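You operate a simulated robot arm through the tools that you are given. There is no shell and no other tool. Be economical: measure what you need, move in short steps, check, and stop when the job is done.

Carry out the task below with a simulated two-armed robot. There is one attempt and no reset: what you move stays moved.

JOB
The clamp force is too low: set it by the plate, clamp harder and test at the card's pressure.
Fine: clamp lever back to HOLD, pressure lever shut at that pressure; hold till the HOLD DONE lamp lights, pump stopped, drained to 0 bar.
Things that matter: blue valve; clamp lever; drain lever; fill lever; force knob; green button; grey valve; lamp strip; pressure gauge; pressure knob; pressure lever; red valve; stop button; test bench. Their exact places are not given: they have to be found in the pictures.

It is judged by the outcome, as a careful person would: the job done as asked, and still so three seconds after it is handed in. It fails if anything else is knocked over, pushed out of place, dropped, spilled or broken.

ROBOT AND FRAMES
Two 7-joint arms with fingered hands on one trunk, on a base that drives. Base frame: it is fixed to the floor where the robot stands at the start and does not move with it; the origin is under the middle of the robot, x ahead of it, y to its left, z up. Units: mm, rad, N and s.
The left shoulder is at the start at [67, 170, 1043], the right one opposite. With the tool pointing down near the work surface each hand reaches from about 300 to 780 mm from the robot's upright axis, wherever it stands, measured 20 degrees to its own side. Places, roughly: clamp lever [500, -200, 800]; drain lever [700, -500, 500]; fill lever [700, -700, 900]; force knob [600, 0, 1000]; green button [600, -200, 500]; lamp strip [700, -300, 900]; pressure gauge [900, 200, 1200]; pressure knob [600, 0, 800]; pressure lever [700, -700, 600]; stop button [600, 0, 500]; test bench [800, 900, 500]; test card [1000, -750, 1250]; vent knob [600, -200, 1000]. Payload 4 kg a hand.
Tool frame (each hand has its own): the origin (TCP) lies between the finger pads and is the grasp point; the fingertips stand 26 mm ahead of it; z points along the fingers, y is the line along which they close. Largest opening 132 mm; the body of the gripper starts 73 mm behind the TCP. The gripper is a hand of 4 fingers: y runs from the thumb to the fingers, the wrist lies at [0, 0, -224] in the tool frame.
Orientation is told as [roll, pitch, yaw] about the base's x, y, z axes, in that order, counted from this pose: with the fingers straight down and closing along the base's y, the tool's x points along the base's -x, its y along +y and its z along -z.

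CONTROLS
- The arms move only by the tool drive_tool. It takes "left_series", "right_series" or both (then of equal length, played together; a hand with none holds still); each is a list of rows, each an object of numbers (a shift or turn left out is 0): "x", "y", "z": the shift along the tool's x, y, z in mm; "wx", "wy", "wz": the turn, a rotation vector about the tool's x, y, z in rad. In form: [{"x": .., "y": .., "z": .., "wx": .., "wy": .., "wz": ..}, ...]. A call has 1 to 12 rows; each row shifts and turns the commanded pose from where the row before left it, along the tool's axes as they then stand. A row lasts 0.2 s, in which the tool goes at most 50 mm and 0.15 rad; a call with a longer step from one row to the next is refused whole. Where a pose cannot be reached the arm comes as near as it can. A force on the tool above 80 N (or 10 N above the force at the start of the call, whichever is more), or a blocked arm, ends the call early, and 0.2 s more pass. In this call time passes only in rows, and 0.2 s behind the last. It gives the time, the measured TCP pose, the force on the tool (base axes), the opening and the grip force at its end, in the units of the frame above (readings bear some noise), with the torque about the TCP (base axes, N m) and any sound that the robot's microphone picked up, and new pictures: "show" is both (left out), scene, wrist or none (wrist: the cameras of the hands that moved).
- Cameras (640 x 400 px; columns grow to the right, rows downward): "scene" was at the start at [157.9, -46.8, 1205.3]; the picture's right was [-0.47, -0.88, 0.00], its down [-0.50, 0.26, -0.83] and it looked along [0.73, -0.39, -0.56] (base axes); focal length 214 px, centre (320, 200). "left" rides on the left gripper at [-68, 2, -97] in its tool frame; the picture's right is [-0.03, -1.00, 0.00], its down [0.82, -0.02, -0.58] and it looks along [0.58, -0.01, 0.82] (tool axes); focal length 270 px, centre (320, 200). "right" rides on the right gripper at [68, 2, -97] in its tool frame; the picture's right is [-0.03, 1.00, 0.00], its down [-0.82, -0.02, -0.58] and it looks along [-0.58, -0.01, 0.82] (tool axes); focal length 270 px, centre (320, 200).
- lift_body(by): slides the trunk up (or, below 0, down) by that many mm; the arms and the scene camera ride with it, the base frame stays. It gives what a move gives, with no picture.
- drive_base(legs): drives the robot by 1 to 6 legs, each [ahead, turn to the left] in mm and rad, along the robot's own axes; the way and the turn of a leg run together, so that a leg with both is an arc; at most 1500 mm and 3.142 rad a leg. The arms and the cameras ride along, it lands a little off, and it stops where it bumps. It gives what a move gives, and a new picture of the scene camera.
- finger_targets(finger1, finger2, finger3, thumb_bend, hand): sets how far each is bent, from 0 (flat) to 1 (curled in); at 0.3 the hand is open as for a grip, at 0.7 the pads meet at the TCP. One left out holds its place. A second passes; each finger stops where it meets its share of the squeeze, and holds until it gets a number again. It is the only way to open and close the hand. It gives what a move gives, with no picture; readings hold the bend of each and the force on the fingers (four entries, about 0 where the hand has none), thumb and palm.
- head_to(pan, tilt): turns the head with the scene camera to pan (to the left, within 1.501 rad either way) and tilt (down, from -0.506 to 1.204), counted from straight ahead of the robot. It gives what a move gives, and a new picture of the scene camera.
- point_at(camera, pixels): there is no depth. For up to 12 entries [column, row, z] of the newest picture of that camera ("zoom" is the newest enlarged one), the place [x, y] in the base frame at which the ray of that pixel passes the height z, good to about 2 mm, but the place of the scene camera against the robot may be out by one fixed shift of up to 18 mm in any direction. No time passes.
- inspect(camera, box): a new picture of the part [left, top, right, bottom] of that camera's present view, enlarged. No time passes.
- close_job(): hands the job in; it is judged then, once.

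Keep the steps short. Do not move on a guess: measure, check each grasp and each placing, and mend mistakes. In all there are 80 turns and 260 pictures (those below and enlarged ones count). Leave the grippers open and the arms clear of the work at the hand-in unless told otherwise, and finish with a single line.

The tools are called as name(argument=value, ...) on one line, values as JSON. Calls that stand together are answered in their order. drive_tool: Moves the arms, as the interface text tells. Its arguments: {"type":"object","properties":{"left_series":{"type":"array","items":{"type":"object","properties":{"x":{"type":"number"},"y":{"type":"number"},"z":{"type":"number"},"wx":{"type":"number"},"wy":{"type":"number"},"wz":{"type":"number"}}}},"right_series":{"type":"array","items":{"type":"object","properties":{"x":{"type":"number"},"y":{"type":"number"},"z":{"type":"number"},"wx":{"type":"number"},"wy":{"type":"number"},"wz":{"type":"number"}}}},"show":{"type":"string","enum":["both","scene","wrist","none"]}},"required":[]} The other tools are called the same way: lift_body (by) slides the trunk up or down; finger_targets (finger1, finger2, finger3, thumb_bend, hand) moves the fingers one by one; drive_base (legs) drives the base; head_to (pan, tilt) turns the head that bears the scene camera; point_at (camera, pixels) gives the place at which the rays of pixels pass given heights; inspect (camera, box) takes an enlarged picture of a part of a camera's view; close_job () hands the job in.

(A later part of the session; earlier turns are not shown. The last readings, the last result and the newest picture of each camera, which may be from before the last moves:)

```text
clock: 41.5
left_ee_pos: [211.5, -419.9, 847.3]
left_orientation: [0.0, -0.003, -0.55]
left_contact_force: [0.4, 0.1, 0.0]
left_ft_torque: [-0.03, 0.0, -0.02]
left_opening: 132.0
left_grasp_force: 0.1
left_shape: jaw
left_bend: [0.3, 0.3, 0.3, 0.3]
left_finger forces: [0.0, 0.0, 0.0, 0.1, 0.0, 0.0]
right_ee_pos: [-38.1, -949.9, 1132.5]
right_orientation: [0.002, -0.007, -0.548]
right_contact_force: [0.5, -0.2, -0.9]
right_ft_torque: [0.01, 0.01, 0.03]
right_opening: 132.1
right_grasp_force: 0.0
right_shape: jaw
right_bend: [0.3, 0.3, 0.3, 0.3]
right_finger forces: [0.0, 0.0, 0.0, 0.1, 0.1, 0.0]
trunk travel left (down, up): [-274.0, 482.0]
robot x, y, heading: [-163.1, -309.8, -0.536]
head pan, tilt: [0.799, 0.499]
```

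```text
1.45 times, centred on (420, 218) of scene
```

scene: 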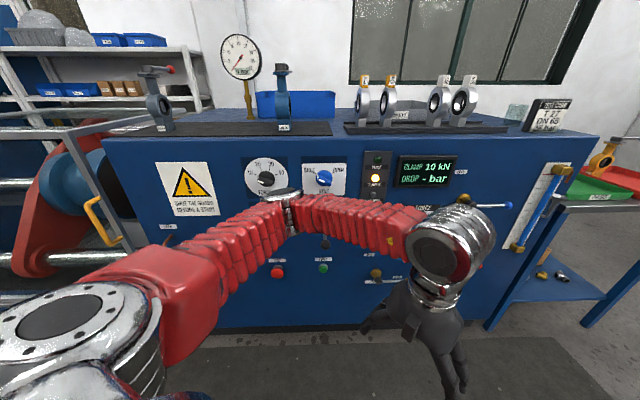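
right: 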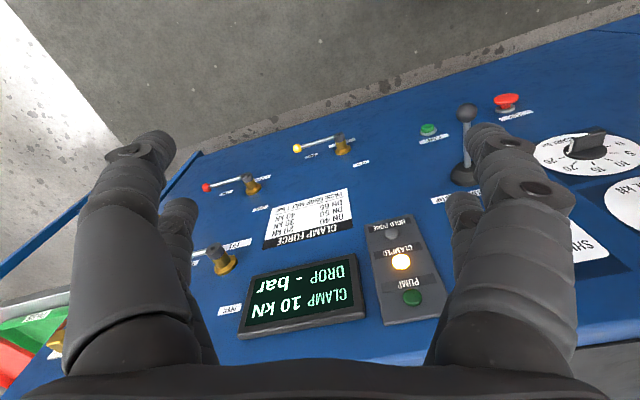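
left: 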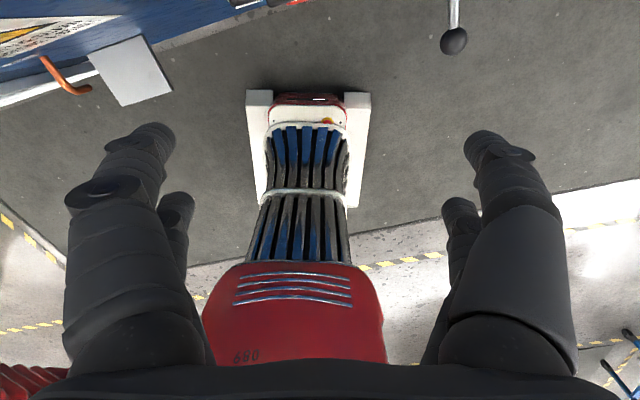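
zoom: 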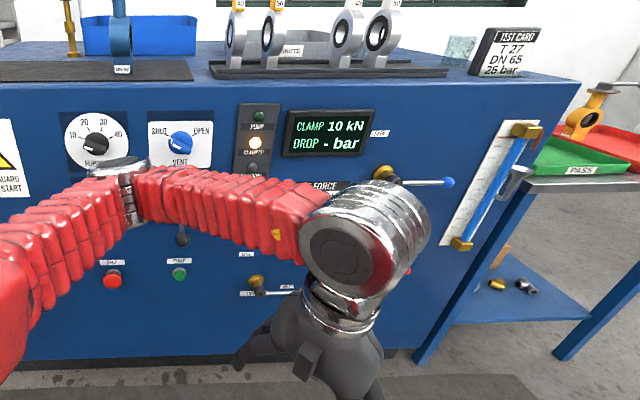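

All settings look untouched. I turn to face the panel and close in.

drive_base(legs=[[0, 0.81]])

head_to(pan=0.0, tilt=0.55)

```text
clock: 44.1
left_ee_pos: [186.1, -131.6, 848.6]
left_orientation: [0.001, -0.002, 0.211]
left_contact_force: [-0.6, -0.1, 0.5]
left_ft_torque: [0.03, -0.01, -0.02]
left_opening: 132.0
left_grasp_force: 0.1
left_shape: jaw
left_bend: [0.3, 0.3, 0.3, 0.3]
left_finger forces: [0.0, 0.0, 0.0, 0.0, 0.0, 0.0]
right_ee_pos: [373.5, -686.3, 1134.0]
right_orientation: [0.003, -0.007, 0.216]
right_contact_force: [-0.5, -0.4, 0.2]
right_ft_torque: [0.05, -0.03, -0.04]
right_opening: 131.9
right_grasp_force: 0.0
right_shape: jaw
right_bend: [0.3, 0.3, 0.3, 0.3]
right_finger forces: [0.0, 0.0, 0.0, 0.1, 0.0, 0.0]
trunk travel left (down, up): [-274.0, 482.0]
robot x, y, heading: [-144.6, -356.7, 0.246]
head pan, tilt: [0.799, 0.499]
stopped in leg 1: the robot was blocked; the commanded pose is now the measured one
```

scene: 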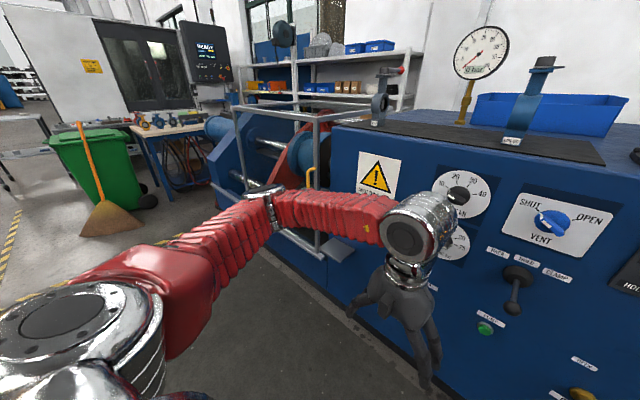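

```text
clock: 45.2
left_ee_pos: [186.2, -130.9, 848.8]
left_orientation: [0.0, -0.002, 0.213]
left_contact_force: [-0.9, -0.3, -0.2]
left_ft_torque: [0.0, 0.01, 0.0]
left_opening: 131.7
left_grasp_force: 0.1
left_shape: jaw
left_bend: [0.3, 0.3, 0.3, 0.3]
left_finger forces: [0.0, 0.1, 0.1, 0.0, 0.1, 0.1]
right_ee_pos: [373.3, -684.6, 1133.6]
right_orientation: [0.004, -0.007, 0.217]
right_contact_force: [0.7, 0.1, -0.3]
right_ft_torque: [0.0, 0.01, 0.04]
right_opening: 131.9
right_grasp_force: 0.0
right_shape: jaw
right_bend: [0.3, 0.3, 0.3, 0.3]
right_finger forces: [0.0, 0.0, 0.0, 0.1, 0.1, 0.1]
trunk travel left (down, up): [-274.0, 482.0]
robot x, y, heading: [-147.7, -357.2, 0.246]
head pan, tilt: [0.0, 0.55]
```

scene: 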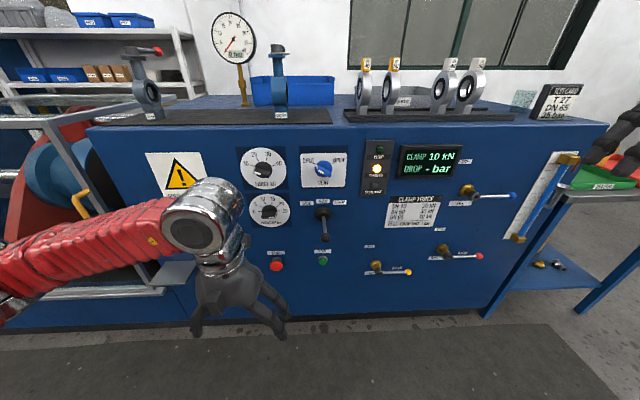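

Facing the panel squarely now. I drive ahead 160 mm.

drive_base(legs=[[160, 0.02]])

inspect(camera="scene", box=[160, 100, 560, 350])

```text
clock: 46.6
left_ee_pos: [337.3, -85.6, 846.7]
left_orientation: [0.001, 0.0, 0.227]
left_contact_force: [0.1, 0.3, -0.6]
left_ft_torque: [-0.03, 0.02, 0.03]
left_opening: 132.1
left_grasp_force: 0.0
left_shape: jaw
left_bend: [0.3, 0.3, 0.3, 0.3]
left_finger forces: [0.0, 0.0, 0.0, 0.0, 0.0, 0.0]
right_ee_pos: [534.0, -637.1, 1132.0]
right_orientation: [0.004, -0.003, 0.232]
right_contact_force: [0.3, -0.2, -0.3]
right_ft_torque: [-0.02, 0.03, 0.04]
right_opening: 131.9
right_grasp_force: 0.0
right_shape: jaw
right_bend: [0.3, 0.3, 0.3, 0.3]
right_finger forces: [0.0, 0.0, 0.1, 0.1, 0.0, 0.0]
trunk travel left (down, up): [-274.0, 482.0]
robot x, y, heading: [7.2, -316.0, 0.262]
head pan, tilt: [0.0, 0.55]
```

scene: 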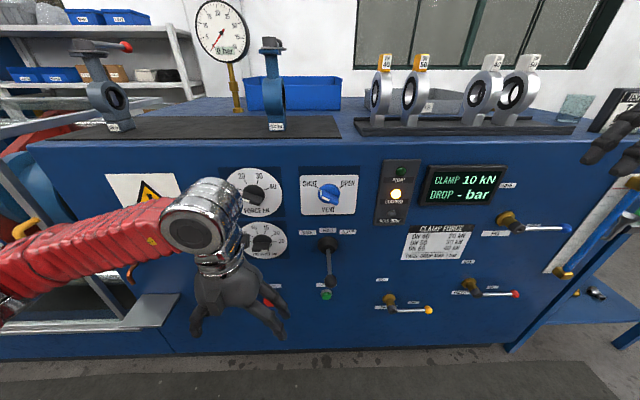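

```text
1.60 times, centred on (360, 225) of scene
```

zoom: 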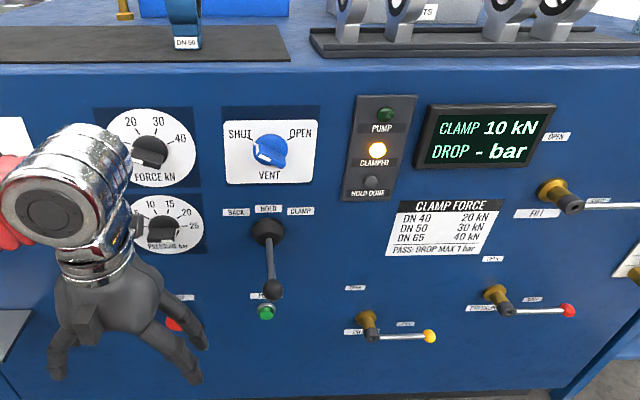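

Good view now: I turn both hands to point forward at the panel (keeping them about 100 mm off it).

drive_tool(left_series=[{"x": -12, "z": 0, "wy": -0.143}, {"x": -11.9, "z": 1.7, "wy": -0.143}, {"x": -11.5, "z": 3.4, "wy": -0.143}, {"x": -10.9, "z": 5, "wy": -0.143}, {"x": -10.1, "z": 6.5, "wy": -0.143}, {"x": -9.1, "z": 7.8, "wy": -0.143}, {"x": -7.8, "z": 9.1, "wy": -0.143}, {"x": -6.5, "z": 10.1, "wy": -0.143}, {"x": -5, "z": 10.9, "wy": -0.143}, {"x": -3.3, "z": 11.5, "wy": -0.143}, {"x": -1.7, "z": 11.9, "wy": -0.143}], right_series=[{"x": -6, "z": 0, "wy": -0.143}, {"x": -6, "z": 1, "wy": -0.143}, {"x": -6, "z": 2, "wy": -0.143}, {"x": -5, "z": 2.5, "wy": -0.143}, {"x": -5, "z": 3, "wy": -0.143}, {"x": -4.5, "z": 4, "wy": -0.143}, {"x": -4, "z": 4.5, "wy": -0.143}, {"x": -3, "z": 5, "wy": -0.143}, {"x": -2.5, "z": 5.5, "wy": -0.143}, {"x": -1.5, "z": 6, "wy": -0.143}, {"x": -1, "z": 6, "wy": -0.143}], show="both")

```text
clock: 49.0
left_ee_pos: [490.7, -120.3, 878.4]
left_orientation: [2.769, -1.568, -2.534]
left_contact_force: [0.8, -0.5, -0.2]
left_ft_torque: [0.03, 0.03, 0.02]
left_opening: 132.0
left_grasp_force: 0.0
left_shape: jaw
left_bend: [0.3, 0.3, 0.3, 0.3]
left_finger forces: [0.1, 0.0, 0.0, 0.2, 0.0, 0.1]
left hand out of reach, approached as far as the arm can: row 4, 5, 6, 9, 10, 11
right_ee_pos: [597.1, -622.1, 1132.5]
right_orientation: [2.54, -1.559, -2.306]
right_contact_force: [0.0, -0.3, -0.3]
right_ft_torque: [-0.01, 0.02, 0.0]
right_opening: 131.9
right_grasp_force: 0.0
right_shape: jaw
right_bend: [0.3, 0.3, 0.3, 0.3]
right_finger forces: [0.0, 0.0, 0.0, 0.0, 0.0, 0.0]
trunk travel left (down, up): [-274.0, 482.0]
robot x, y, heading: [5.9, -317.3, 0.26]
head pan, tilt: [0.0, 0.55]
```

scene: 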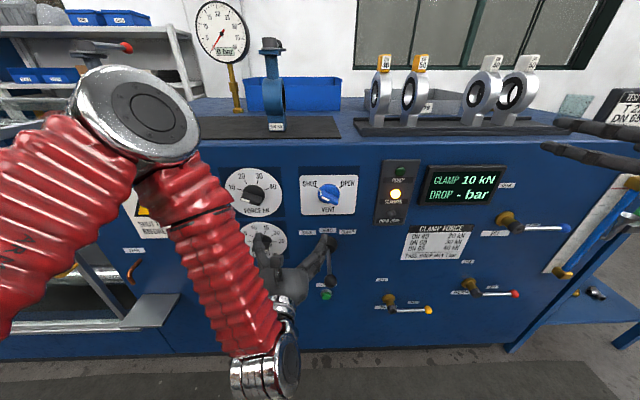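
right: 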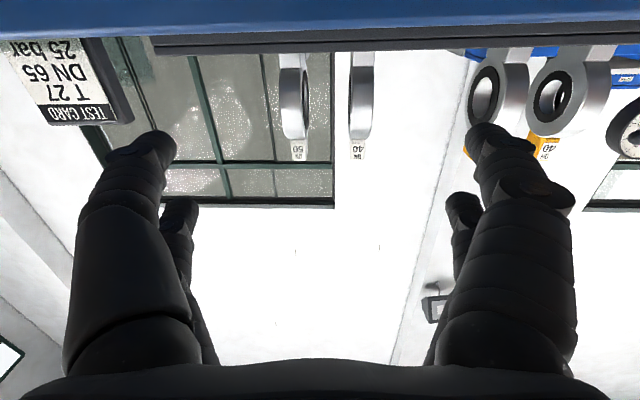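
left: 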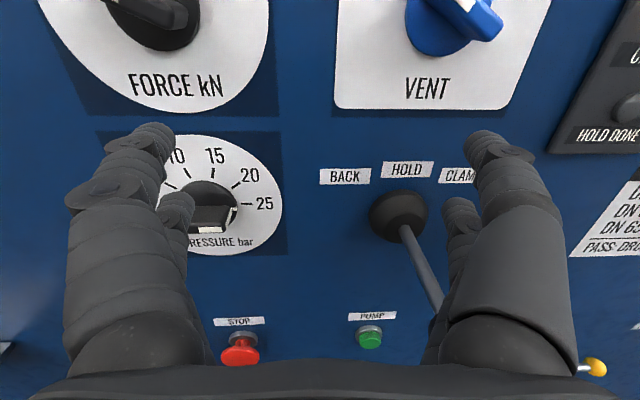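

The left arm is too folded. I back off 110 mm for better reach.

drive_base(legs=[[-110, 0.0]])

drive_tool(left_series=[{"x": -10, "y": 16}, {"x": -10, "y": 16}, {"x": -10, "y": 16}, {"x": -10, "y": 16}, {"x": -10, "y": 16}, {"x": -10, "y": 16}, {"z": 15}, {"z": 15}, {"z": 15}], show="wrist")

```text
clock: 50.2
left_ee_pos: [383.9, -148.7, 880.1]
left_orientation: [2.731, -1.568, -2.498]
left_contact_force: [-1.0, -0.7, 0.0]
left_ft_torque: [0.0, 0.01, -0.04]
left_opening: 132.1
left_grasp_force: 0.1
left_shape: jaw
left_bend: [0.3, 0.3, 0.3, 0.3]
left_finger forces: [0.0, 0.0, 0.0, 0.0, 0.0, 0.0]
right_ee_pos: [488.9, -650.1, 1133.5]
right_orientation: [2.721, -1.561, -2.489]
right_contact_force: [-0.1, 0.2, -0.5]
right_ft_torque: [0.0, -0.02, 0.04]
right_opening: 131.9
right_grasp_force: 0.0
right_shape: jaw
right_bend: [0.3, 0.3, 0.3, 0.3]
right_finger forces: [0.1, 0.1, 0.0, 0.0, 0.0, 0.0]
trunk travel left (down, up): [-274.0, 482.0]
robot x, y, heading: [-100.1, -352.3, 0.268]
head pan, tilt: [0.0, 0.55]
```

scene: 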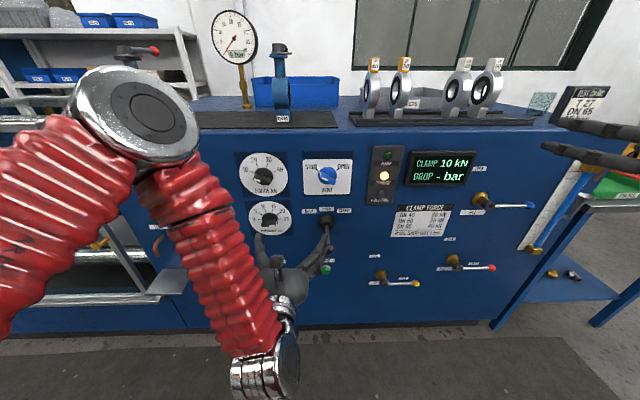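

```text
clock: 52.2
left_ee_pos: [411.6, -107.8, 961.8]
left_orientation: [0.337, -1.569, -0.098]
left_contact_force: [-0.3, 0.0, 0.2]
left_ft_torque: [0.04, 0.01, -0.02]
left_opening: 132.1
left_grasp_force: 0.0
left_shape: jaw
left_bend: [0.3, 0.3, 0.3, 0.3]
left_finger forces: [0.0, 0.1, 0.0, 0.0, 0.0, 0.0]
left hand out of reach, approached as far as the arm can: row 1, 2, 3, 4, 5, 6, 7, 8, 9
right_ee_pos: [491.2, -650.9, 1134.3]
right_orientation: [2.649, -1.562, -2.419]
right_contact_force: [0.9, 0.2, 0.7]
right_ft_torque: [0.02, 0.02, 0.01]
right_opening: 132.0
right_grasp_force: 0.1
right_shape: jaw
right_bend: [0.3, 0.3, 0.3, 0.3]
right_finger forces: [0.0, 0.0, 0.1, 0.0, 0.0, 0.1]
trunk travel left (down, up): [-274.0, 482.0]
robot x, y, heading: [-104.2, -348.4, 0.266]
head pan, tilt: [0.0, 0.55]
```

left: 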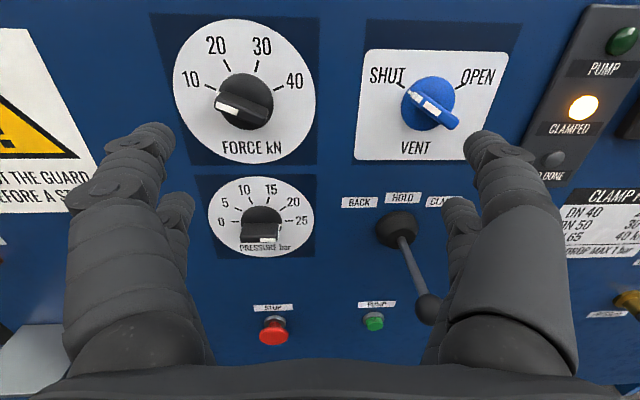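

inspect(camera="left", box=[160, 10, 340, 260])

lift_body(by=-150)

drive_tool(left_series=[{"x": -20, "y": 10}, {"x": -20, "y": 10}, {"x": -20, "y": 10}, {"x": -20, "y": 10}, {"x": -20, "y": 10}, {"x": -20, "y": 10}, {"y": 10}], show="wrist")

```text
1.60 times, centred on (250, 135) of left
```

zoom: 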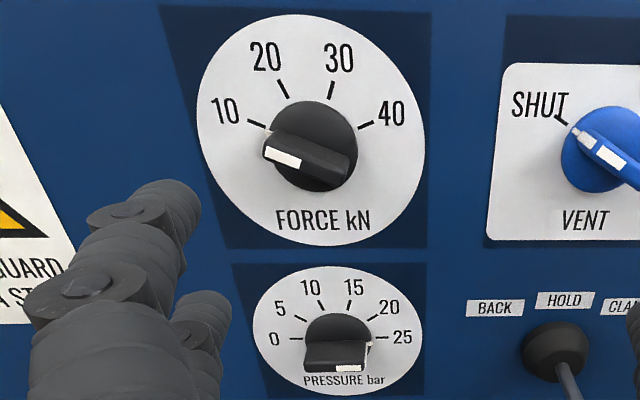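

```text
clock: 54.0
left_ee_pos: [413.8, -108.0, 812.8]
left_orientation: [2.912, -1.571, -2.677]
left_contact_force: [0.2, 0.2, -0.1]
left_ft_torque: [-0.02, 0.01, -0.02]
left_opening: 131.9
left_grasp_force: 0.1
left_shape: jaw
left_bend: [0.3, 0.3, 0.3, 0.3]
left_finger forces: [0.0, 0.1, 0.0, 0.0, 0.0, 0.0]
right_ee_pos: [501.4, -648.0, 970.5]
right_orientation: [0.1, -1.545, 0.13]
right_contact_force: [0.6, 0.9, 0.2]
right_ft_torque: [0.02, 0.0, -0.02]
right_opening: 131.7
right_grasp_force: 0.0
right_shape: jaw
right_bend: [0.3, 0.3, 0.3, 0.3]
right_finger forces: [0.0, 0.0, 0.1, 0.1, 0.1, 0.0]
trunk travel left (down, up): [-124.0, 632.0]
robot x, y, heading: [-100.4, -346.3, 0.262]
head pan, tilt: [0.0, 0.55]
```

```text
clock: 55.6
left_ee_pos: [433.1, -47.0, 930.7]
left_orientation: [1.008, -1.568, -0.774]
left_contact_force: [-0.5, -0.1, 0.1]
left_ft_torque: [0.02, 0.0, -0.03]
left_opening: 132.2
left_grasp_force: 0.1
left_shape: jaw
left_bend: [0.3, 0.3, 0.3, 0.3]
left_finger forces: [0.1, 0.0, 0.1, 0.0, 0.0, 0.0]
left hand out of reach, approached as far as the arm can: row 1, 2, 3, 4, 6, 7
right_ee_pos: [502.2, -647.3, 970.6]
right_orientation: [0.101, -1.543, 0.129]
right_contact_force: [-0.3, -0.2, -0.7]
right_ft_torque: [0.0, 0.05, -0.01]
right_opening: 131.9
right_grasp_force: 0.2
right_shape: jaw
right_bend: [0.3, 0.3, 0.3, 0.3]
right_finger forces: [0.0, 0.1, 0.0, 0.1, 0.0, 0.0]
trunk travel left (down, up): [-124.0, 632.0]
robot x, y, heading: [-98.9, -345.7, 0.262]
head pan, tilt: [0.0, 0.55]
```

left: 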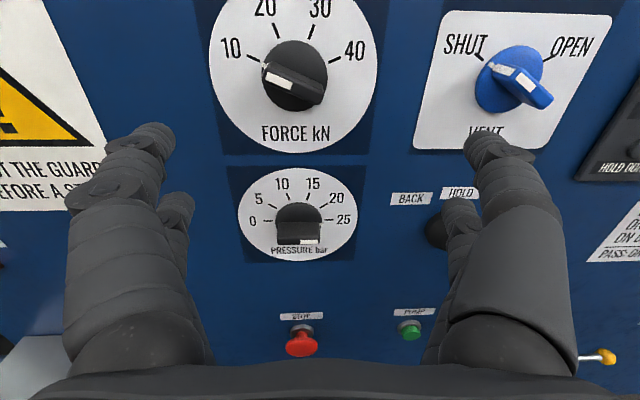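

The pressure knob's white mark already points at 25; the force knob's at 10; vent at SHUT. I line the left hand up with the force knob (24 mm up, 20 mm left) and roll it −83° so the fingers straddle the bar.

drive_tool(left_series=[{"x": -12, "y": 10}, {"x": -12, "y": 10}, {"wz": -0.145}, {"wz": -0.145}, {"wz": -0.145}, {"wz": -0.145}, {"wz": -0.145}, {"wz": -0.145}, {"wz": -0.145}, {"wz": -0.145}, {"wz": -0.145}, {"wz": -0.145}])

```text
clock: 58.2
left_ee_pos: [428.7, -27.1, 954.8]
left_orientation: [-1.569, -0.119, 1.807]
left_contact_force: [0.2, -0.7, -0.7]
left_ft_torque: [0.01, 0.02, 0.01]
left_opening: 132.4
left_grasp_force: 0.1
left_shape: jaw
left_bend: [0.3, 0.3, 0.3, 0.3]
left_finger forces: [0.0, 0.0, 0.1, 0.1, 0.1, 0.0]
right_ee_pos: [501.3, -648.4, 969.5]
right_orientation: [0.106, -1.544, 0.126]
right_contact_force: [0.0, 0.3, -1.2]
right_ft_torque: [-0.01, -0.02, 0.01]
right_opening: 131.8
right_grasp_force: 0.1
right_shape: jaw
right_bend: [0.3, 0.3, 0.3, 0.3]
right_finger forces: [0.1, 0.0, 0.0, 0.0, 0.0, 0.1]
trunk travel left (down, up): [-124.0, 632.0]
robot x, y, heading: [-97.9, -349.0, 0.264]
head pan, tilt: [0.0, 0.55]
```

scene: 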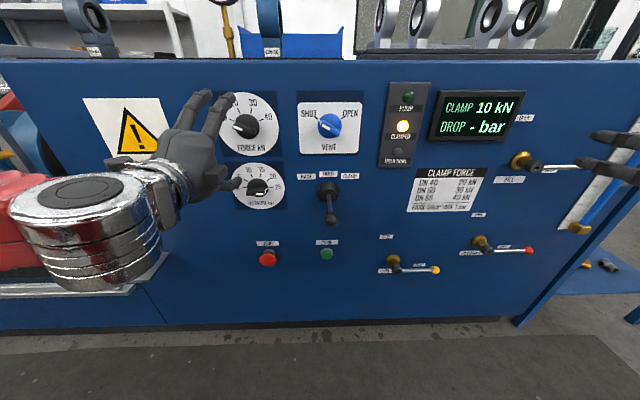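
left: 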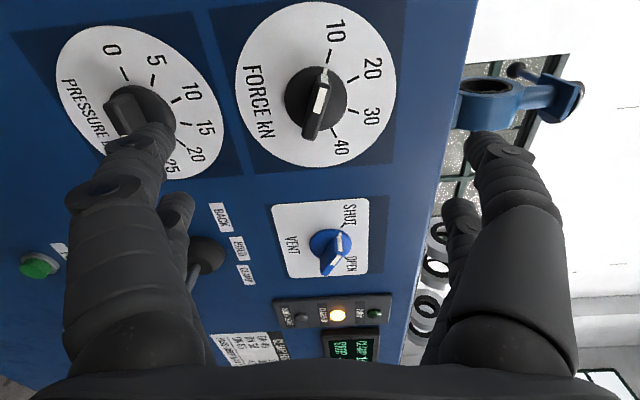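

The bar is nearly centred. I nudge 11 mm left/4 mm down, roll +0.22 rad, partly close the hand and advance 60 mm.

finger_targets(hand="left", finger1=0.5, finger2=0.5, finger3=0.5, thumb_bend=0.5)

drive_tool(left_series=[{"x": -11, "y": 4}, {"wz": 0.11}, {"wz": 0.11}, {"z": 20}, {"z": 20}, {"z": 20}])

```text
clock: 59.2
left_ee_pos: [429.5, -28.5, 953.6]
left_orientation: [-1.57, -0.12, 1.806]
left_contact_force: [-0.5, 0.3, -0.4]
left_ft_torque: [-0.02, -0.01, 0.0]
left_opening: 66.3
left_grasp_force: 0.0
left_shape: fingers
left_bend: [0.5, 0.5, 0.5, 0.5]
left_finger forces: [0.1, 0.0, 0.0, 0.0, 0.0, 0.1]
right_ee_pos: [502.6, -648.0, 969.9]
right_orientation: [0.104, -1.546, 0.126]
right_contact_force: [0.9, -0.1, 0.2]
right_ft_torque: [0.01, -0.04, 0.0]
right_opening: 132.1
right_grasp_force: 0.0
right_shape: jaw
right_bend: [0.3, 0.3, 0.3, 0.3]
right_finger forces: [0.0, 0.1, 0.0, 0.0, 0.0, 0.1]
trunk travel left (down, up): [-124.0, 632.0]
robot x, y, heading: [-101.1, -346.9, 0.265]
head pan, tilt: [0.0, 0.55]
```

```text
clock: 60.6
left_ee_pos: [477.3, -6.5, 953.3]
left_orientation: [-1.564, -0.34, 1.811]
left_contact_force: [-0.3, -0.3, 0.6]
left_ft_torque: [-0.02, 0.04, 0.0]
left_opening: 66.3
left_grasp_force: 0.0
left_shape: fingers
left_bend: [0.5, 0.5, 0.5, 0.5]
left_finger forces: [0.0, 0.0, 0.0, 0.0, 0.0, 0.0]
left hand out of reach, approached as far as the arm can: row 2, 6
right_ee_pos: [500.4, -648.3, 969.6]
right_orientation: [0.119, -1.544, 0.112]
right_contact_force: [-0.3, 0.1, -0.6]
right_ft_torque: [0.01, 0.02, 0.05]
right_opening: 131.9
right_grasp_force: 0.0
right_shape: jaw
right_bend: [0.3, 0.3, 0.3, 0.3]
right_finger forces: [0.0, 0.1, 0.0, 0.1, 0.1, 0.0]
trunk travel left (down, up): [-124.0, 632.0]
robot x, y, heading: [-100.8, -348.5, 0.264]
head pan, tilt: [0.0, 0.55]
```

scene: 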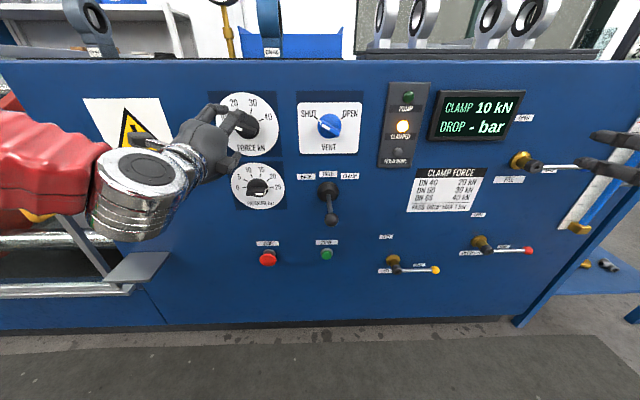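
left: 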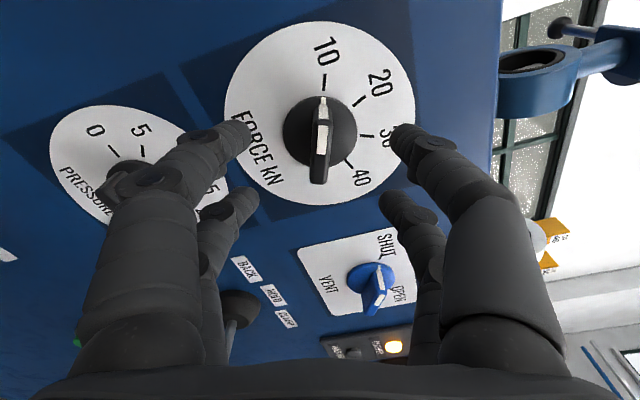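

Aligned: bar is vertical in the wrist view at (321,140). I advance 42 mm more.

drive_tool(left_series=[{"z": 14}, {"z": 14}, {"z": 14}])

inspect(camera="scene", box=[160, 70, 320, 220])

```text
clock: 61.4
left_ee_pos: [485.6, -4.0, 953.8]
left_orientation: [-1.563, -0.341, 1.812]
left_contact_force: [-0.4, 0.7, 1.2]
left_ft_torque: [0.0, -0.01, 0.0]
left_opening: 66.3
left_grasp_force: 0.0
left_shape: fingers
left_bend: [0.5, 0.5, 0.5, 0.5]
left_finger forces: [0.0, 0.0, 0.1, 0.1, 0.0, 0.1]
left hand out of reach, approached as far as the arm can: row 1, 2, 3
right_ee_pos: [501.8, -647.7, 971.0]
right_orientation: [0.108, -1.544, 0.126]
right_contact_force: [0.7, 0.5, -0.4]
right_ft_torque: [-0.01, -0.01, 0.01]
right_opening: 132.0
right_grasp_force: 0.1
right_shape: jaw
right_bend: [0.3, 0.3, 0.3, 0.3]
right_finger forces: [0.0, 0.1, 0.0, 0.0, 0.0, 0.0]
trunk travel left (down, up): [-124.0, 632.0]
robot x, y, heading: [-100.0, -346.0, 0.267]
head pan, tilt: [0.0, 0.55]
```

scene: 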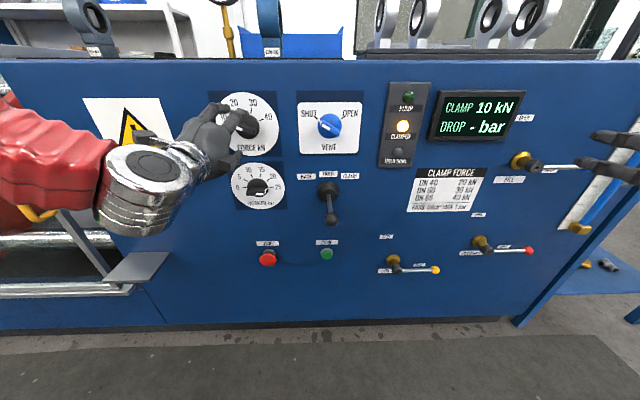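
left: 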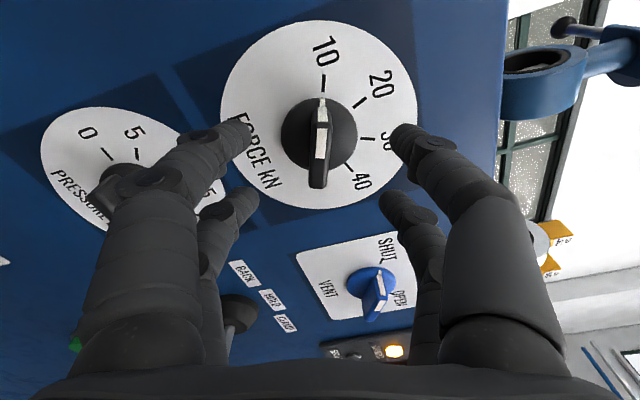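

```text
2.67 times, centred on (240, 145) of scene
```

zoom: 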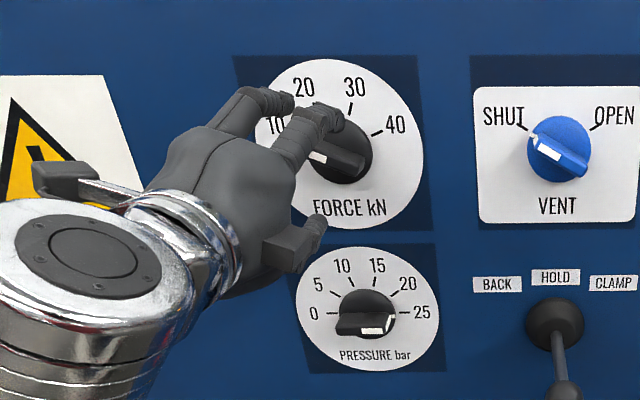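

The arm is at its limit; I advance with the base 40 mm instead.

drive_base(legs=[[40, 0.0]])

inspect(camera="left", box=[120, 0, 520, 250])

```text
clock: 62.3
left_ee_pos: [524.9, 6.3, 952.8]
left_orientation: [-1.561, -0.34, 1.81]
left_contact_force: [-0.5, 0.1, -0.7]
left_ft_torque: [0.0, 0.02, -0.03]
left_opening: 65.9
left_grasp_force: 0.2
left_shape: fingers
left_bend: [0.5, 0.5, 0.5, 0.5]
left_finger forces: [0.0, 0.0, 0.1, 0.1, 0.1, 0.1]
right_ee_pos: [542.0, -636.8, 970.4]
right_orientation: [0.102, -1.543, 0.13]
right_contact_force: [-1.3, -0.4, 0.1]
right_ft_torque: [-0.01, 0.0, -0.02]
right_opening: 132.1
right_grasp_force: 0.0
right_shape: jaw
right_bend: [0.3, 0.3, 0.3, 0.3]
right_finger forces: [0.0, 0.0, 0.1, 0.1, 0.0, 0.0]
trunk travel left (down, up): [-124.0, 632.0]
robot x, y, heading: [-59.1, -336.6, 0.266]
head pan, tilt: [0.0, 0.55]
```

scene: 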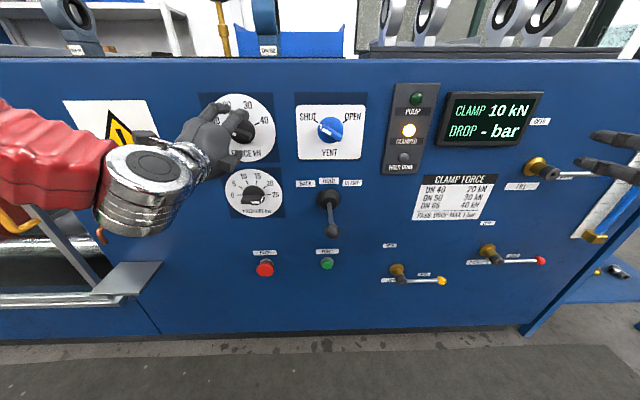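

```text
1.60 times, centred on (320, 125) of left
```

zoom: 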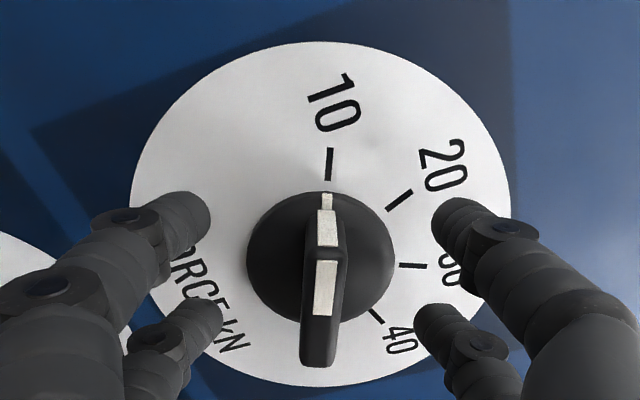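

Bar front lies about 18 mm ahead of the TCP. I advance ~10 mm and close the hand on the bar.

drive_base(legs=[[10, 0.0]])

finger_targets(hand="left", finger1=0.72, finger2=0.72, finger3=0.72, thumb_bend=0.72)

inspect(camera="left", box=[120, 0, 520, 300])

```text
clock: 63.0
left_ee_pos: [534.0, 7.6, 953.8]
left_orientation: [-1.563, -0.342, 1.809]
left_contact_force: [0.2, 0.0, -0.3]
left_ft_torque: [-0.03, 0.04, 0.0]
left_opening: 66.3
left_grasp_force: 0.0
left_shape: fingers
left_bend: [0.5, 0.5, 0.5, 0.5]
left_finger forces: [0.1, 0.0, 0.1, 0.0, 0.0, 0.0]
right_ee_pos: [551.9, -634.5, 970.6]
right_orientation: [0.102, -1.544, 0.132]
right_contact_force: [0.6, -0.3, -0.8]
right_ft_torque: [0.03, 0.0, -0.02]
right_opening: 132.1
right_grasp_force: 0.0
right_shape: jaw
right_bend: [0.3, 0.3, 0.3, 0.3]
right_finger forces: [0.0, 0.0, 0.0, 0.1, 0.0, 0.0]
trunk travel left (down, up): [-124.0, 632.0]
robot x, y, heading: [-49.4, -330.2, 0.264]
head pan, tilt: [0.0, 0.55]
```

scene: 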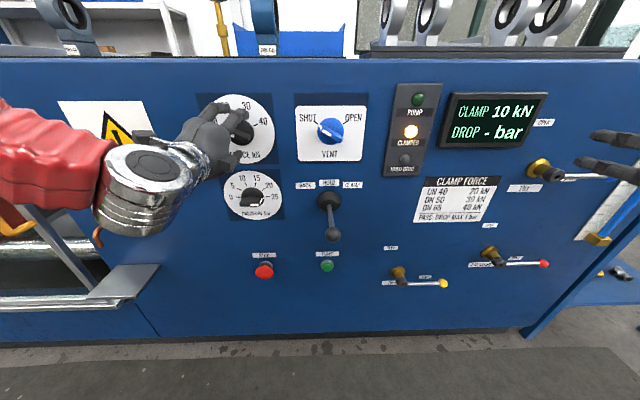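

```text
clock: 64.0
left_ee_pos: [535.1, 8.3, 955.2]
left_orientation: [-1.561, -0.34, 1.811]
left_contact_force: [2.7, 3.8, -0.3]
left_ft_torque: [-0.01, 0.0, 0.05]
left_opening: 0.1
left_grasp_force: 5.9
left_shape: fingers
left_bend: [0.71, 0.69, 0.7, 0.71]
left_finger forces: [2.3, 4.4, 3.9, 0.1, 2.2, 0.0]
right_ee_pos: [552.5, -634.1, 971.0]
right_orientation: [0.095, -1.544, 0.137]
right_contact_force: [-0.3, -0.2, -0.5]
right_ft_torque: [0.01, -0.01, 0.01]
right_opening: 132.0
right_grasp_force: 0.0
right_shape: jaw
right_bend: [0.3, 0.3, 0.3, 0.3]
right_finger forces: [0.0, 0.0, 0.0, 0.0, 0.0, 0.0]
trunk travel left (down, up): [-124.0, 632.0]
robot x, y, heading: [-51.8, -331.1, 0.264]
head pan, tilt: [0.0, 0.55]
```

```text
1.33 times, centred on (320, 150) of left
```

zoom: 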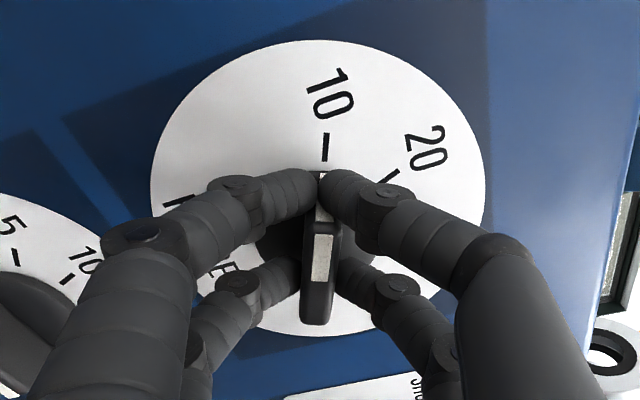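

The bar is held between the pads (pair straddles it). I turn +0.7 rad clockwise and check.

drive_tool(left_series=[{"wz": 0.14}, {"wz": 0.14}, {"wz": 0.14}, {"wz": 0.14}, {"wz": 0.14}])

```text
clock: 65.2
left_ee_pos: [533.1, 6.9, 956.9]
left_orientation: [-1.566, -1.042, 1.807]
left_contact_force: [3.3, -1.4, 11.4]
left_ft_torque: [-0.06, -0.23, 0.04]
left_opening: 0.0
left_grasp_force: 7.5
left_shape: fingers
left_bend: [0.71, 0.71, 0.68, 0.69]
left_finger forces: [1.2, 1.8, 6.6, 0.0, 5.5, 0.1]
right_ee_pos: [550.9, -635.4, 970.7]
right_orientation: [0.13, -1.545, 0.102]
right_contact_force: [-0.3, -0.1, 0.2]
right_ft_torque: [-0.02, -0.01, 0.06]
right_opening: 131.6
right_grasp_force: 0.0
right_shape: jaw
right_bend: [0.3, 0.3, 0.3, 0.3]
right_finger forces: [0.0, 0.1, 0.1, 0.1, 0.0, 0.0]
trunk travel left (down, up): [-124.0, 632.0]
robot x, y, heading: [-50.8, -334.0, 0.261]
head pan, tilt: [0.0, 0.55]
```

scene: 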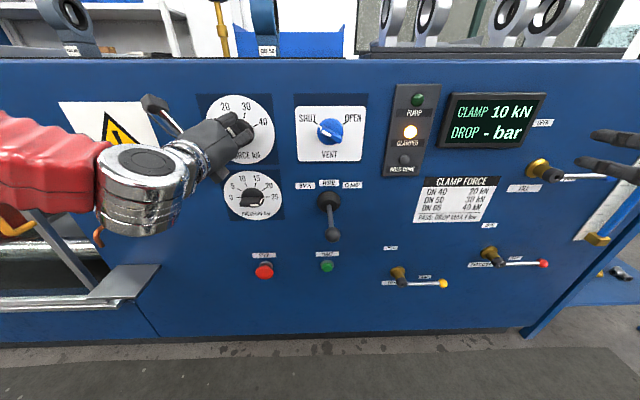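
left: 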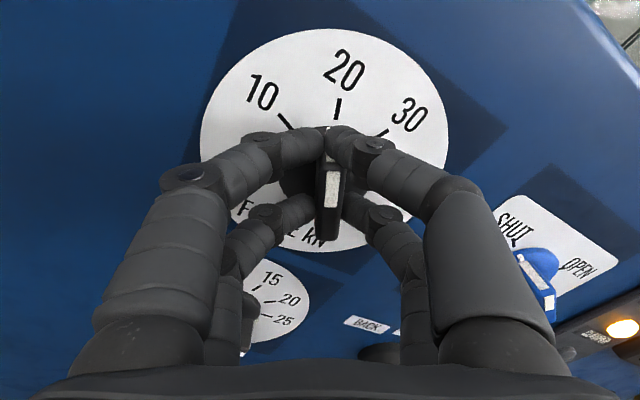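

The knob follows (now about 20). I continue turning.

drive_tool(left_series=[{"wz": 0.14}, {"wz": 0.14}, {"wz": 0.14}, {"wz": 0.14}, {"wz": 0.14}, {"wz": 0.14}, {"wz": 0.14}, {"wz": 0.14}, {"wz": 0.14}, {"wz": 0.14}])

inspect(camera="left", box=[160, 0, 480, 260])

```text
clock: 67.4
left_ee_pos: [534.5, -0.3, 958.6]
left_orientation: [1.569, -0.694, -1.341]
left_contact_force: [8.2, -35.4, 13.6]
left_ft_torque: [-0.35, -0.32, -0.47]
left_opening: 7.9
left_grasp_force: 21.8
left_shape: fingers
left_bend: [0.72, 0.71, 0.68, 0.66]
left_finger forces: [0.1, 4.7, 5.1, 0.0, 33.2, 0.1]
right_ee_pos: [550.5, -637.7, 969.8]
right_orientation: [0.258, -1.546, -0.024]
right_contact_force: [-0.5, -0.1, -0.2]
right_ft_torque: [-0.01, 0.0, 0.02]
right_opening: 131.8
right_grasp_force: 0.1
right_shape: jaw
right_bend: [0.3, 0.3, 0.3, 0.3]
right_finger forces: [0.0, 0.1, 0.0, 0.1, 0.0, 0.0]
trunk travel left (down, up): [-124.0, 632.0]
robot x, y, heading: [-54.3, -333.5, 0.262]
head pan, tilt: [0.0, 0.55]
```

scene: 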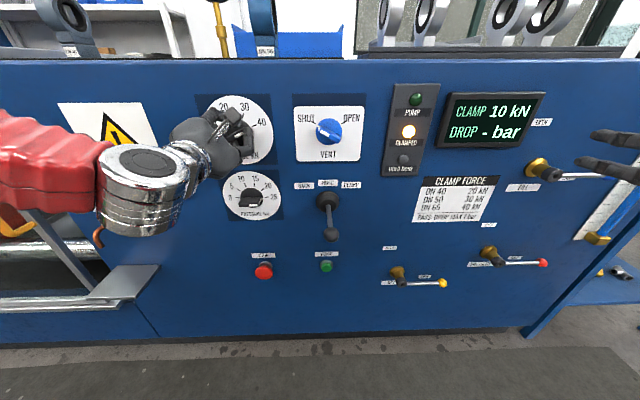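
left: 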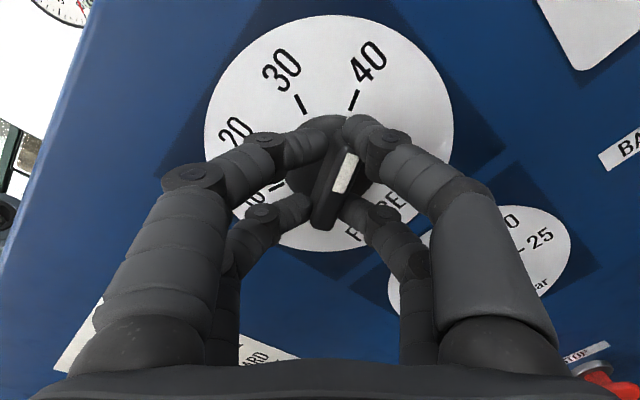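

```text
1.54 times, centred on (320, 130) of left
```

zoom: 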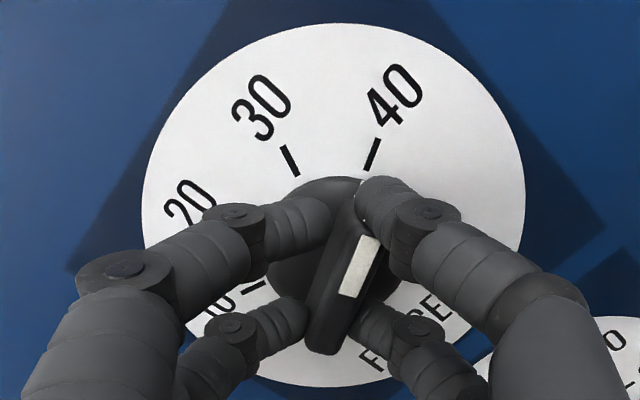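

The bar appears to point at the 40 tick and is at its stop. I open the hand, back off and look.

finger_targets(hand="left", finger1=0.5, finger2=0.5, finger3=0.5, thumb_bend=0.5)

drive_tool(left_series=[{"z": -20}, {"z": -20}, {"z": -20}, {"z": -20}], show="wrist")

inspect(camera="left", box=[200, 0, 520, 200])

```text
clock: 68.4
left_ee_pos: [534.6, 7.9, 954.4]
left_orientation: [1.56, -0.702, -1.321]
left_contact_force: [0.3, -0.8, 0.3]
left_ft_torque: [0.0, 0.03, -0.04]
left_opening: 65.4
left_grasp_force: 0.1
left_shape: fingers
left_bend: [0.5, 0.5, 0.5, 0.5]
left_finger forces: [0.0, 0.0, 0.1, 0.0, 0.0, 0.1]
right_ee_pos: [551.3, -634.1, 971.3]
right_orientation: [0.106, -1.545, 0.127]
right_contact_force: [-0.5, 0.6, -0.2]
right_ft_torque: [0.04, 0.01, 0.01]
right_opening: 131.9
right_grasp_force: 0.0
right_shape: jaw
right_bend: [0.3, 0.3, 0.3, 0.3]
right_finger forces: [0.1, 0.1, 0.0, 0.0, 0.0, 0.1]
trunk travel left (down, up): [-124.0, 632.0]
robot x, y, heading: [-49.6, -331.7, 0.266]
head pan, tilt: [0.0, 0.55]
```

```text
clock: 69.4
left_ee_pos: [476.7, -8.6, 958.5]
left_orientation: [1.561, -0.702, -1.322]
left_contact_force: [0.0, 0.4, -0.4]
left_ft_torque: [0.05, -0.01, -0.07]
left_opening: 65.2
left_grasp_force: 0.1
left_shape: fingers
left_bend: [0.5, 0.5, 0.5, 0.5]
left_finger forces: [0.1, 0.0, 0.0, 0.0, 0.0, 0.1]
left hand out of reach, approached as far as the arm can: row 4
right_ee_pos: [550.2, -634.3, 971.4]
right_orientation: [0.092, -1.543, 0.144]
right_contact_force: [-0.4, 0.0, -0.7]
right_ft_torque: [0.01, 0.02, -0.04]
right_opening: 132.0
right_grasp_force: 0.1
right_shape: jaw
right_bend: [0.3, 0.3, 0.3, 0.3]
right_finger forces: [0.0, 0.1, 0.0, 0.0, 0.0, 0.0]
trunk travel left (down, up): [-124.0, 632.0]
robot x, y, heading: [-52.2, -333.6, 0.266]
head pan, tilt: [0.0, 0.55]
```

left: 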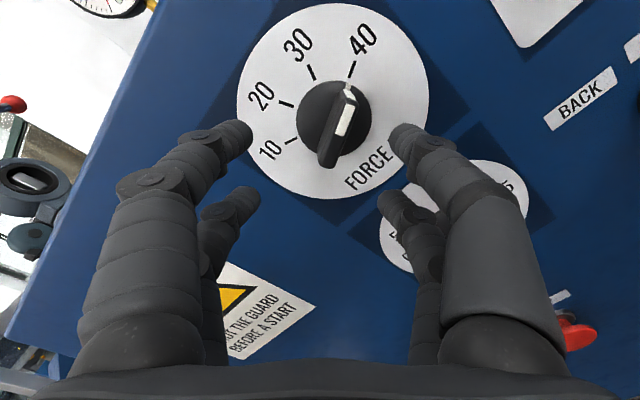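

```text
2.00 times, centred on (360, 100) of left
```

zoom: 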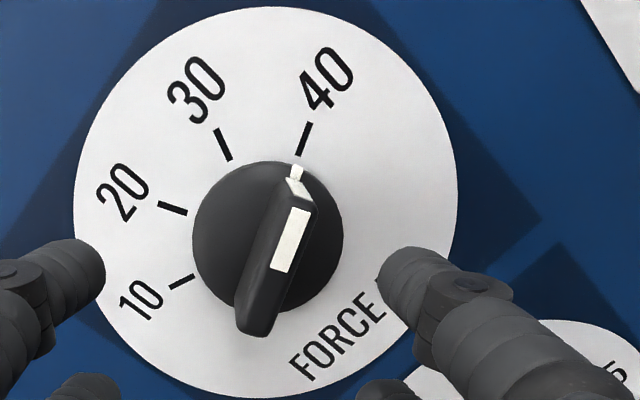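

The white pointer is exactly on 40. Next I roll the left hand back upright and look closely at the pressure knob.

drive_tool(left_series=[{"wz": -0.148}, {"wz": -0.148}, {"wz": -0.148}, {"wz": -0.148}, {"wz": -0.148}, {"wz": -0.148}, {"x": 20}, {"x": 20}, {"x": 20}], show="wrist")

inspect(camera="left", box=[220, 40, 420, 200])

```text
clock: 71.4
left_ee_pos: [486.1, -25.8, 911.3]
left_orientation: [-0.864, -1.552, 1.111]
left_contact_force: [0.4, -0.6, 0.8]
left_ft_torque: [0.02, -0.02, 0.04]
left_opening: 65.6
left_grasp_force: 0.1
left_shape: fingers
left_bend: [0.5, 0.5, 0.5, 0.5]
left_finger forces: [0.1, 0.0, 0.1, 0.0, 0.0, 0.0]
left hand out of reach, approached as far as the arm can: row 7, 8, 9
right_ee_pos: [552.1, -638.1, 968.7]
right_orientation: [0.227, -1.543, 0.003]
right_contact_force: [0.4, -1.0, 1.1]
right_ft_torque: [0.02, -0.06, 0.08]
right_opening: 131.9
right_grasp_force: 0.0
right_shape: jaw
right_bend: [0.3, 0.3, 0.3, 0.3]
right_finger forces: [0.0, 0.1, 0.0, 0.0, 0.0, 0.1]
trunk travel left (down, up): [-124.0, 632.0]
robot x, y, heading: [-47.2, -335.1, 0.261]
head pan, tilt: [0.0, 0.55]
```

left: 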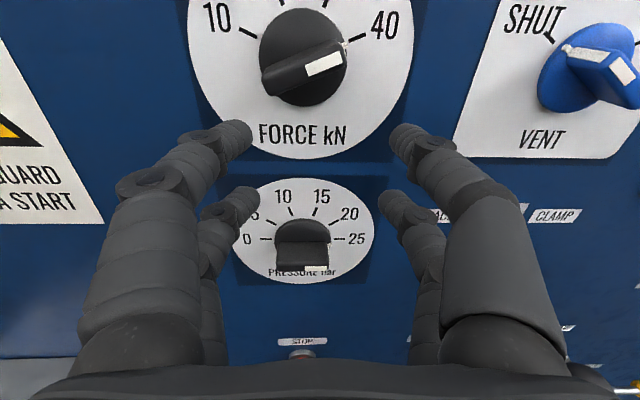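

```text
2.50 times, centred on (320, 120) of left
```

zoom: 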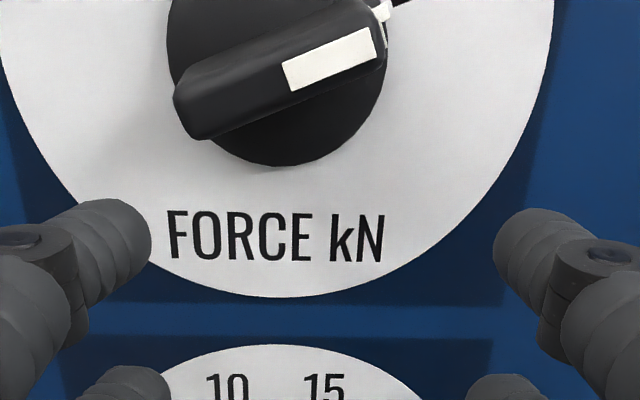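

inspect(camera="left", box=[240, 170, 400, 290])

inspect(camera="scene", box=[200, 150, 380, 290])

```text
3.33 times, centred on (320, 230) of left
```

zoom: 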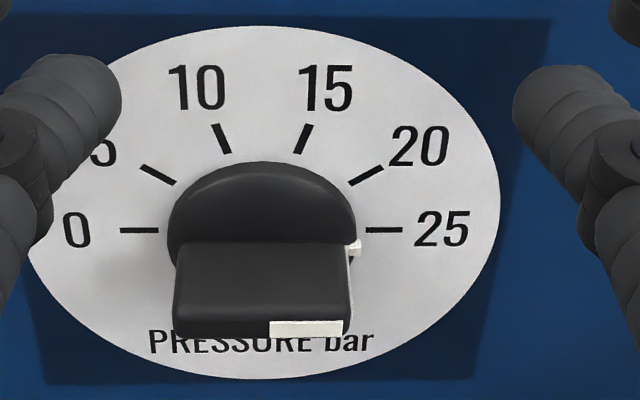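

```text
2.86 times, centred on (290, 220) of scene
```

zoom: 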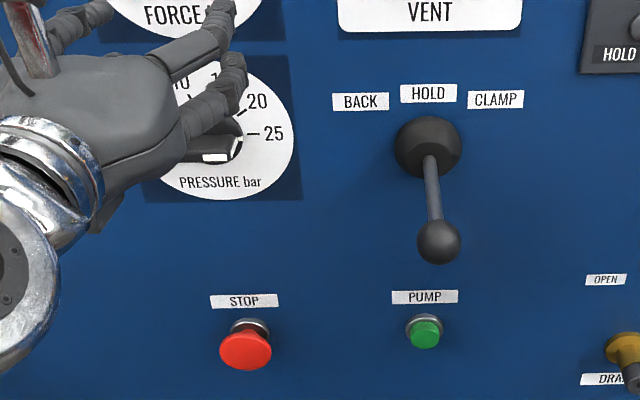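

Pressure knob is at 25, force at 40. Ball of the clamp lever is at about (486,−197,803). I back up 60 mm and bring the right hand in front of the ball, still short of it.

drive_base(legs=[[-60, 0.0]])

drive_tool(right_series=[{"x": 14, "y": 36}, {"x": 14, "y": 36}, {"x": 14, "y": 36}, {"x": 14, "y": 36}, {"x": 14, "y": 36}, {"x": 14, "y": 36}, {"x": 14, "y": 36}, {"x": 14, "y": 36}, {"x": 14, "y": 36}, {"x": 14, "y": 36}, {"x": 14, "y": 36}, {"x": 14, "y": 36}])

```text
clock: 72.4
left_ee_pos: [424.7, -39.9, 911.6]
left_orientation: [-0.998, -1.548, 1.244]
left_contact_force: [-0.3, -0.4, 0.0]
left_ft_torque: [0.04, 0.02, 0.05]
left_opening: 65.6
left_grasp_force: 0.1
left_shape: fingers
left_bend: [0.5, 0.5, 0.5, 0.5]
left_finger forces: [0.0, 0.1, 0.1, 0.0, 0.0, 0.0]
right_ee_pos: [491.9, -651.3, 971.4]
right_orientation: [0.108, -1.544, 0.125]
right_contact_force: [0.2, -0.4, 0.4]
right_ft_torque: [0.01, -0.03, 0.02]
right_opening: 131.8
right_grasp_force: 0.0
right_shape: jaw
right_bend: [0.3, 0.3, 0.3, 0.3]
right_finger forces: [0.0, 0.0, 0.0, 0.0, 0.0, 0.0]
trunk travel left (down, up): [-124.0, 632.0]
robot x, y, heading: [-107.4, -352.2, 0.261]
head pan, tilt: [0.0, 0.55]
```

scene: 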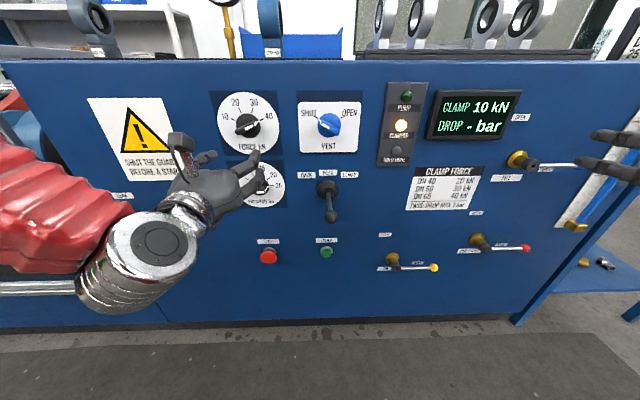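

```text
clock: 75.0
left_ee_pos: [425.5, -39.1, 911.1]
left_orientation: [-0.972, -1.547, 1.219]
left_contact_force: [0.2, -0.2, -0.2]
left_ft_torque: [0.05, 0.01, -0.01]
left_opening: 65.9
left_grasp_force: 0.0
left_shape: fingers
left_bend: [0.5, 0.5, 0.5, 0.5]
left_finger forces: [0.1, 0.0, 0.1, 0.0, 0.0, 0.0]
right_ee_pos: [549.6, -493.9, 932.0]
right_orientation: [-0.048, -1.547, 0.284]
right_contact_force: [0.2, -0.1, -0.3]
right_ft_torque: [0.0, -0.05, 0.01]
right_opening: 131.9
right_grasp_force: 0.1
right_shape: jaw
right_bend: [0.3, 0.3, 0.3, 0.3]
right_finger forces: [0.0, 0.1, 0.0, 0.0, 0.0, 0.0]
right hand out of reach, approached as far as the arm can: row 1, 2, 3, 4, 5, 6, 7, 8, 9, 10, 11, 12
trunk travel left (down, up): [-124.0, 632.0]
robot x, y, heading: [-112.6, -345.1, 0.265]
head pan, tilt: [0.0, 0.55]
```

scene: 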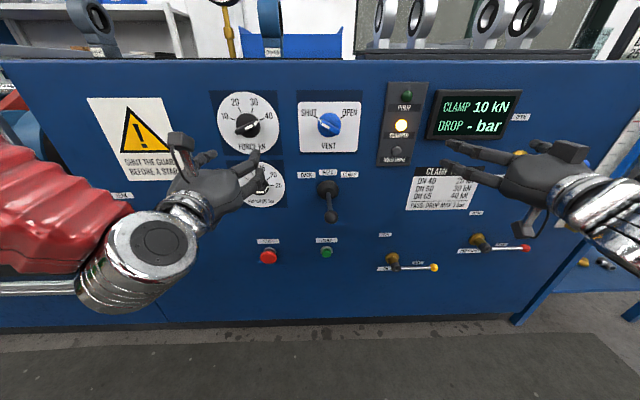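
right: 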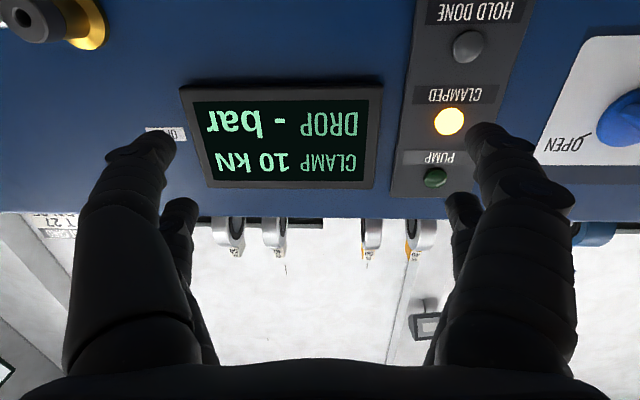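

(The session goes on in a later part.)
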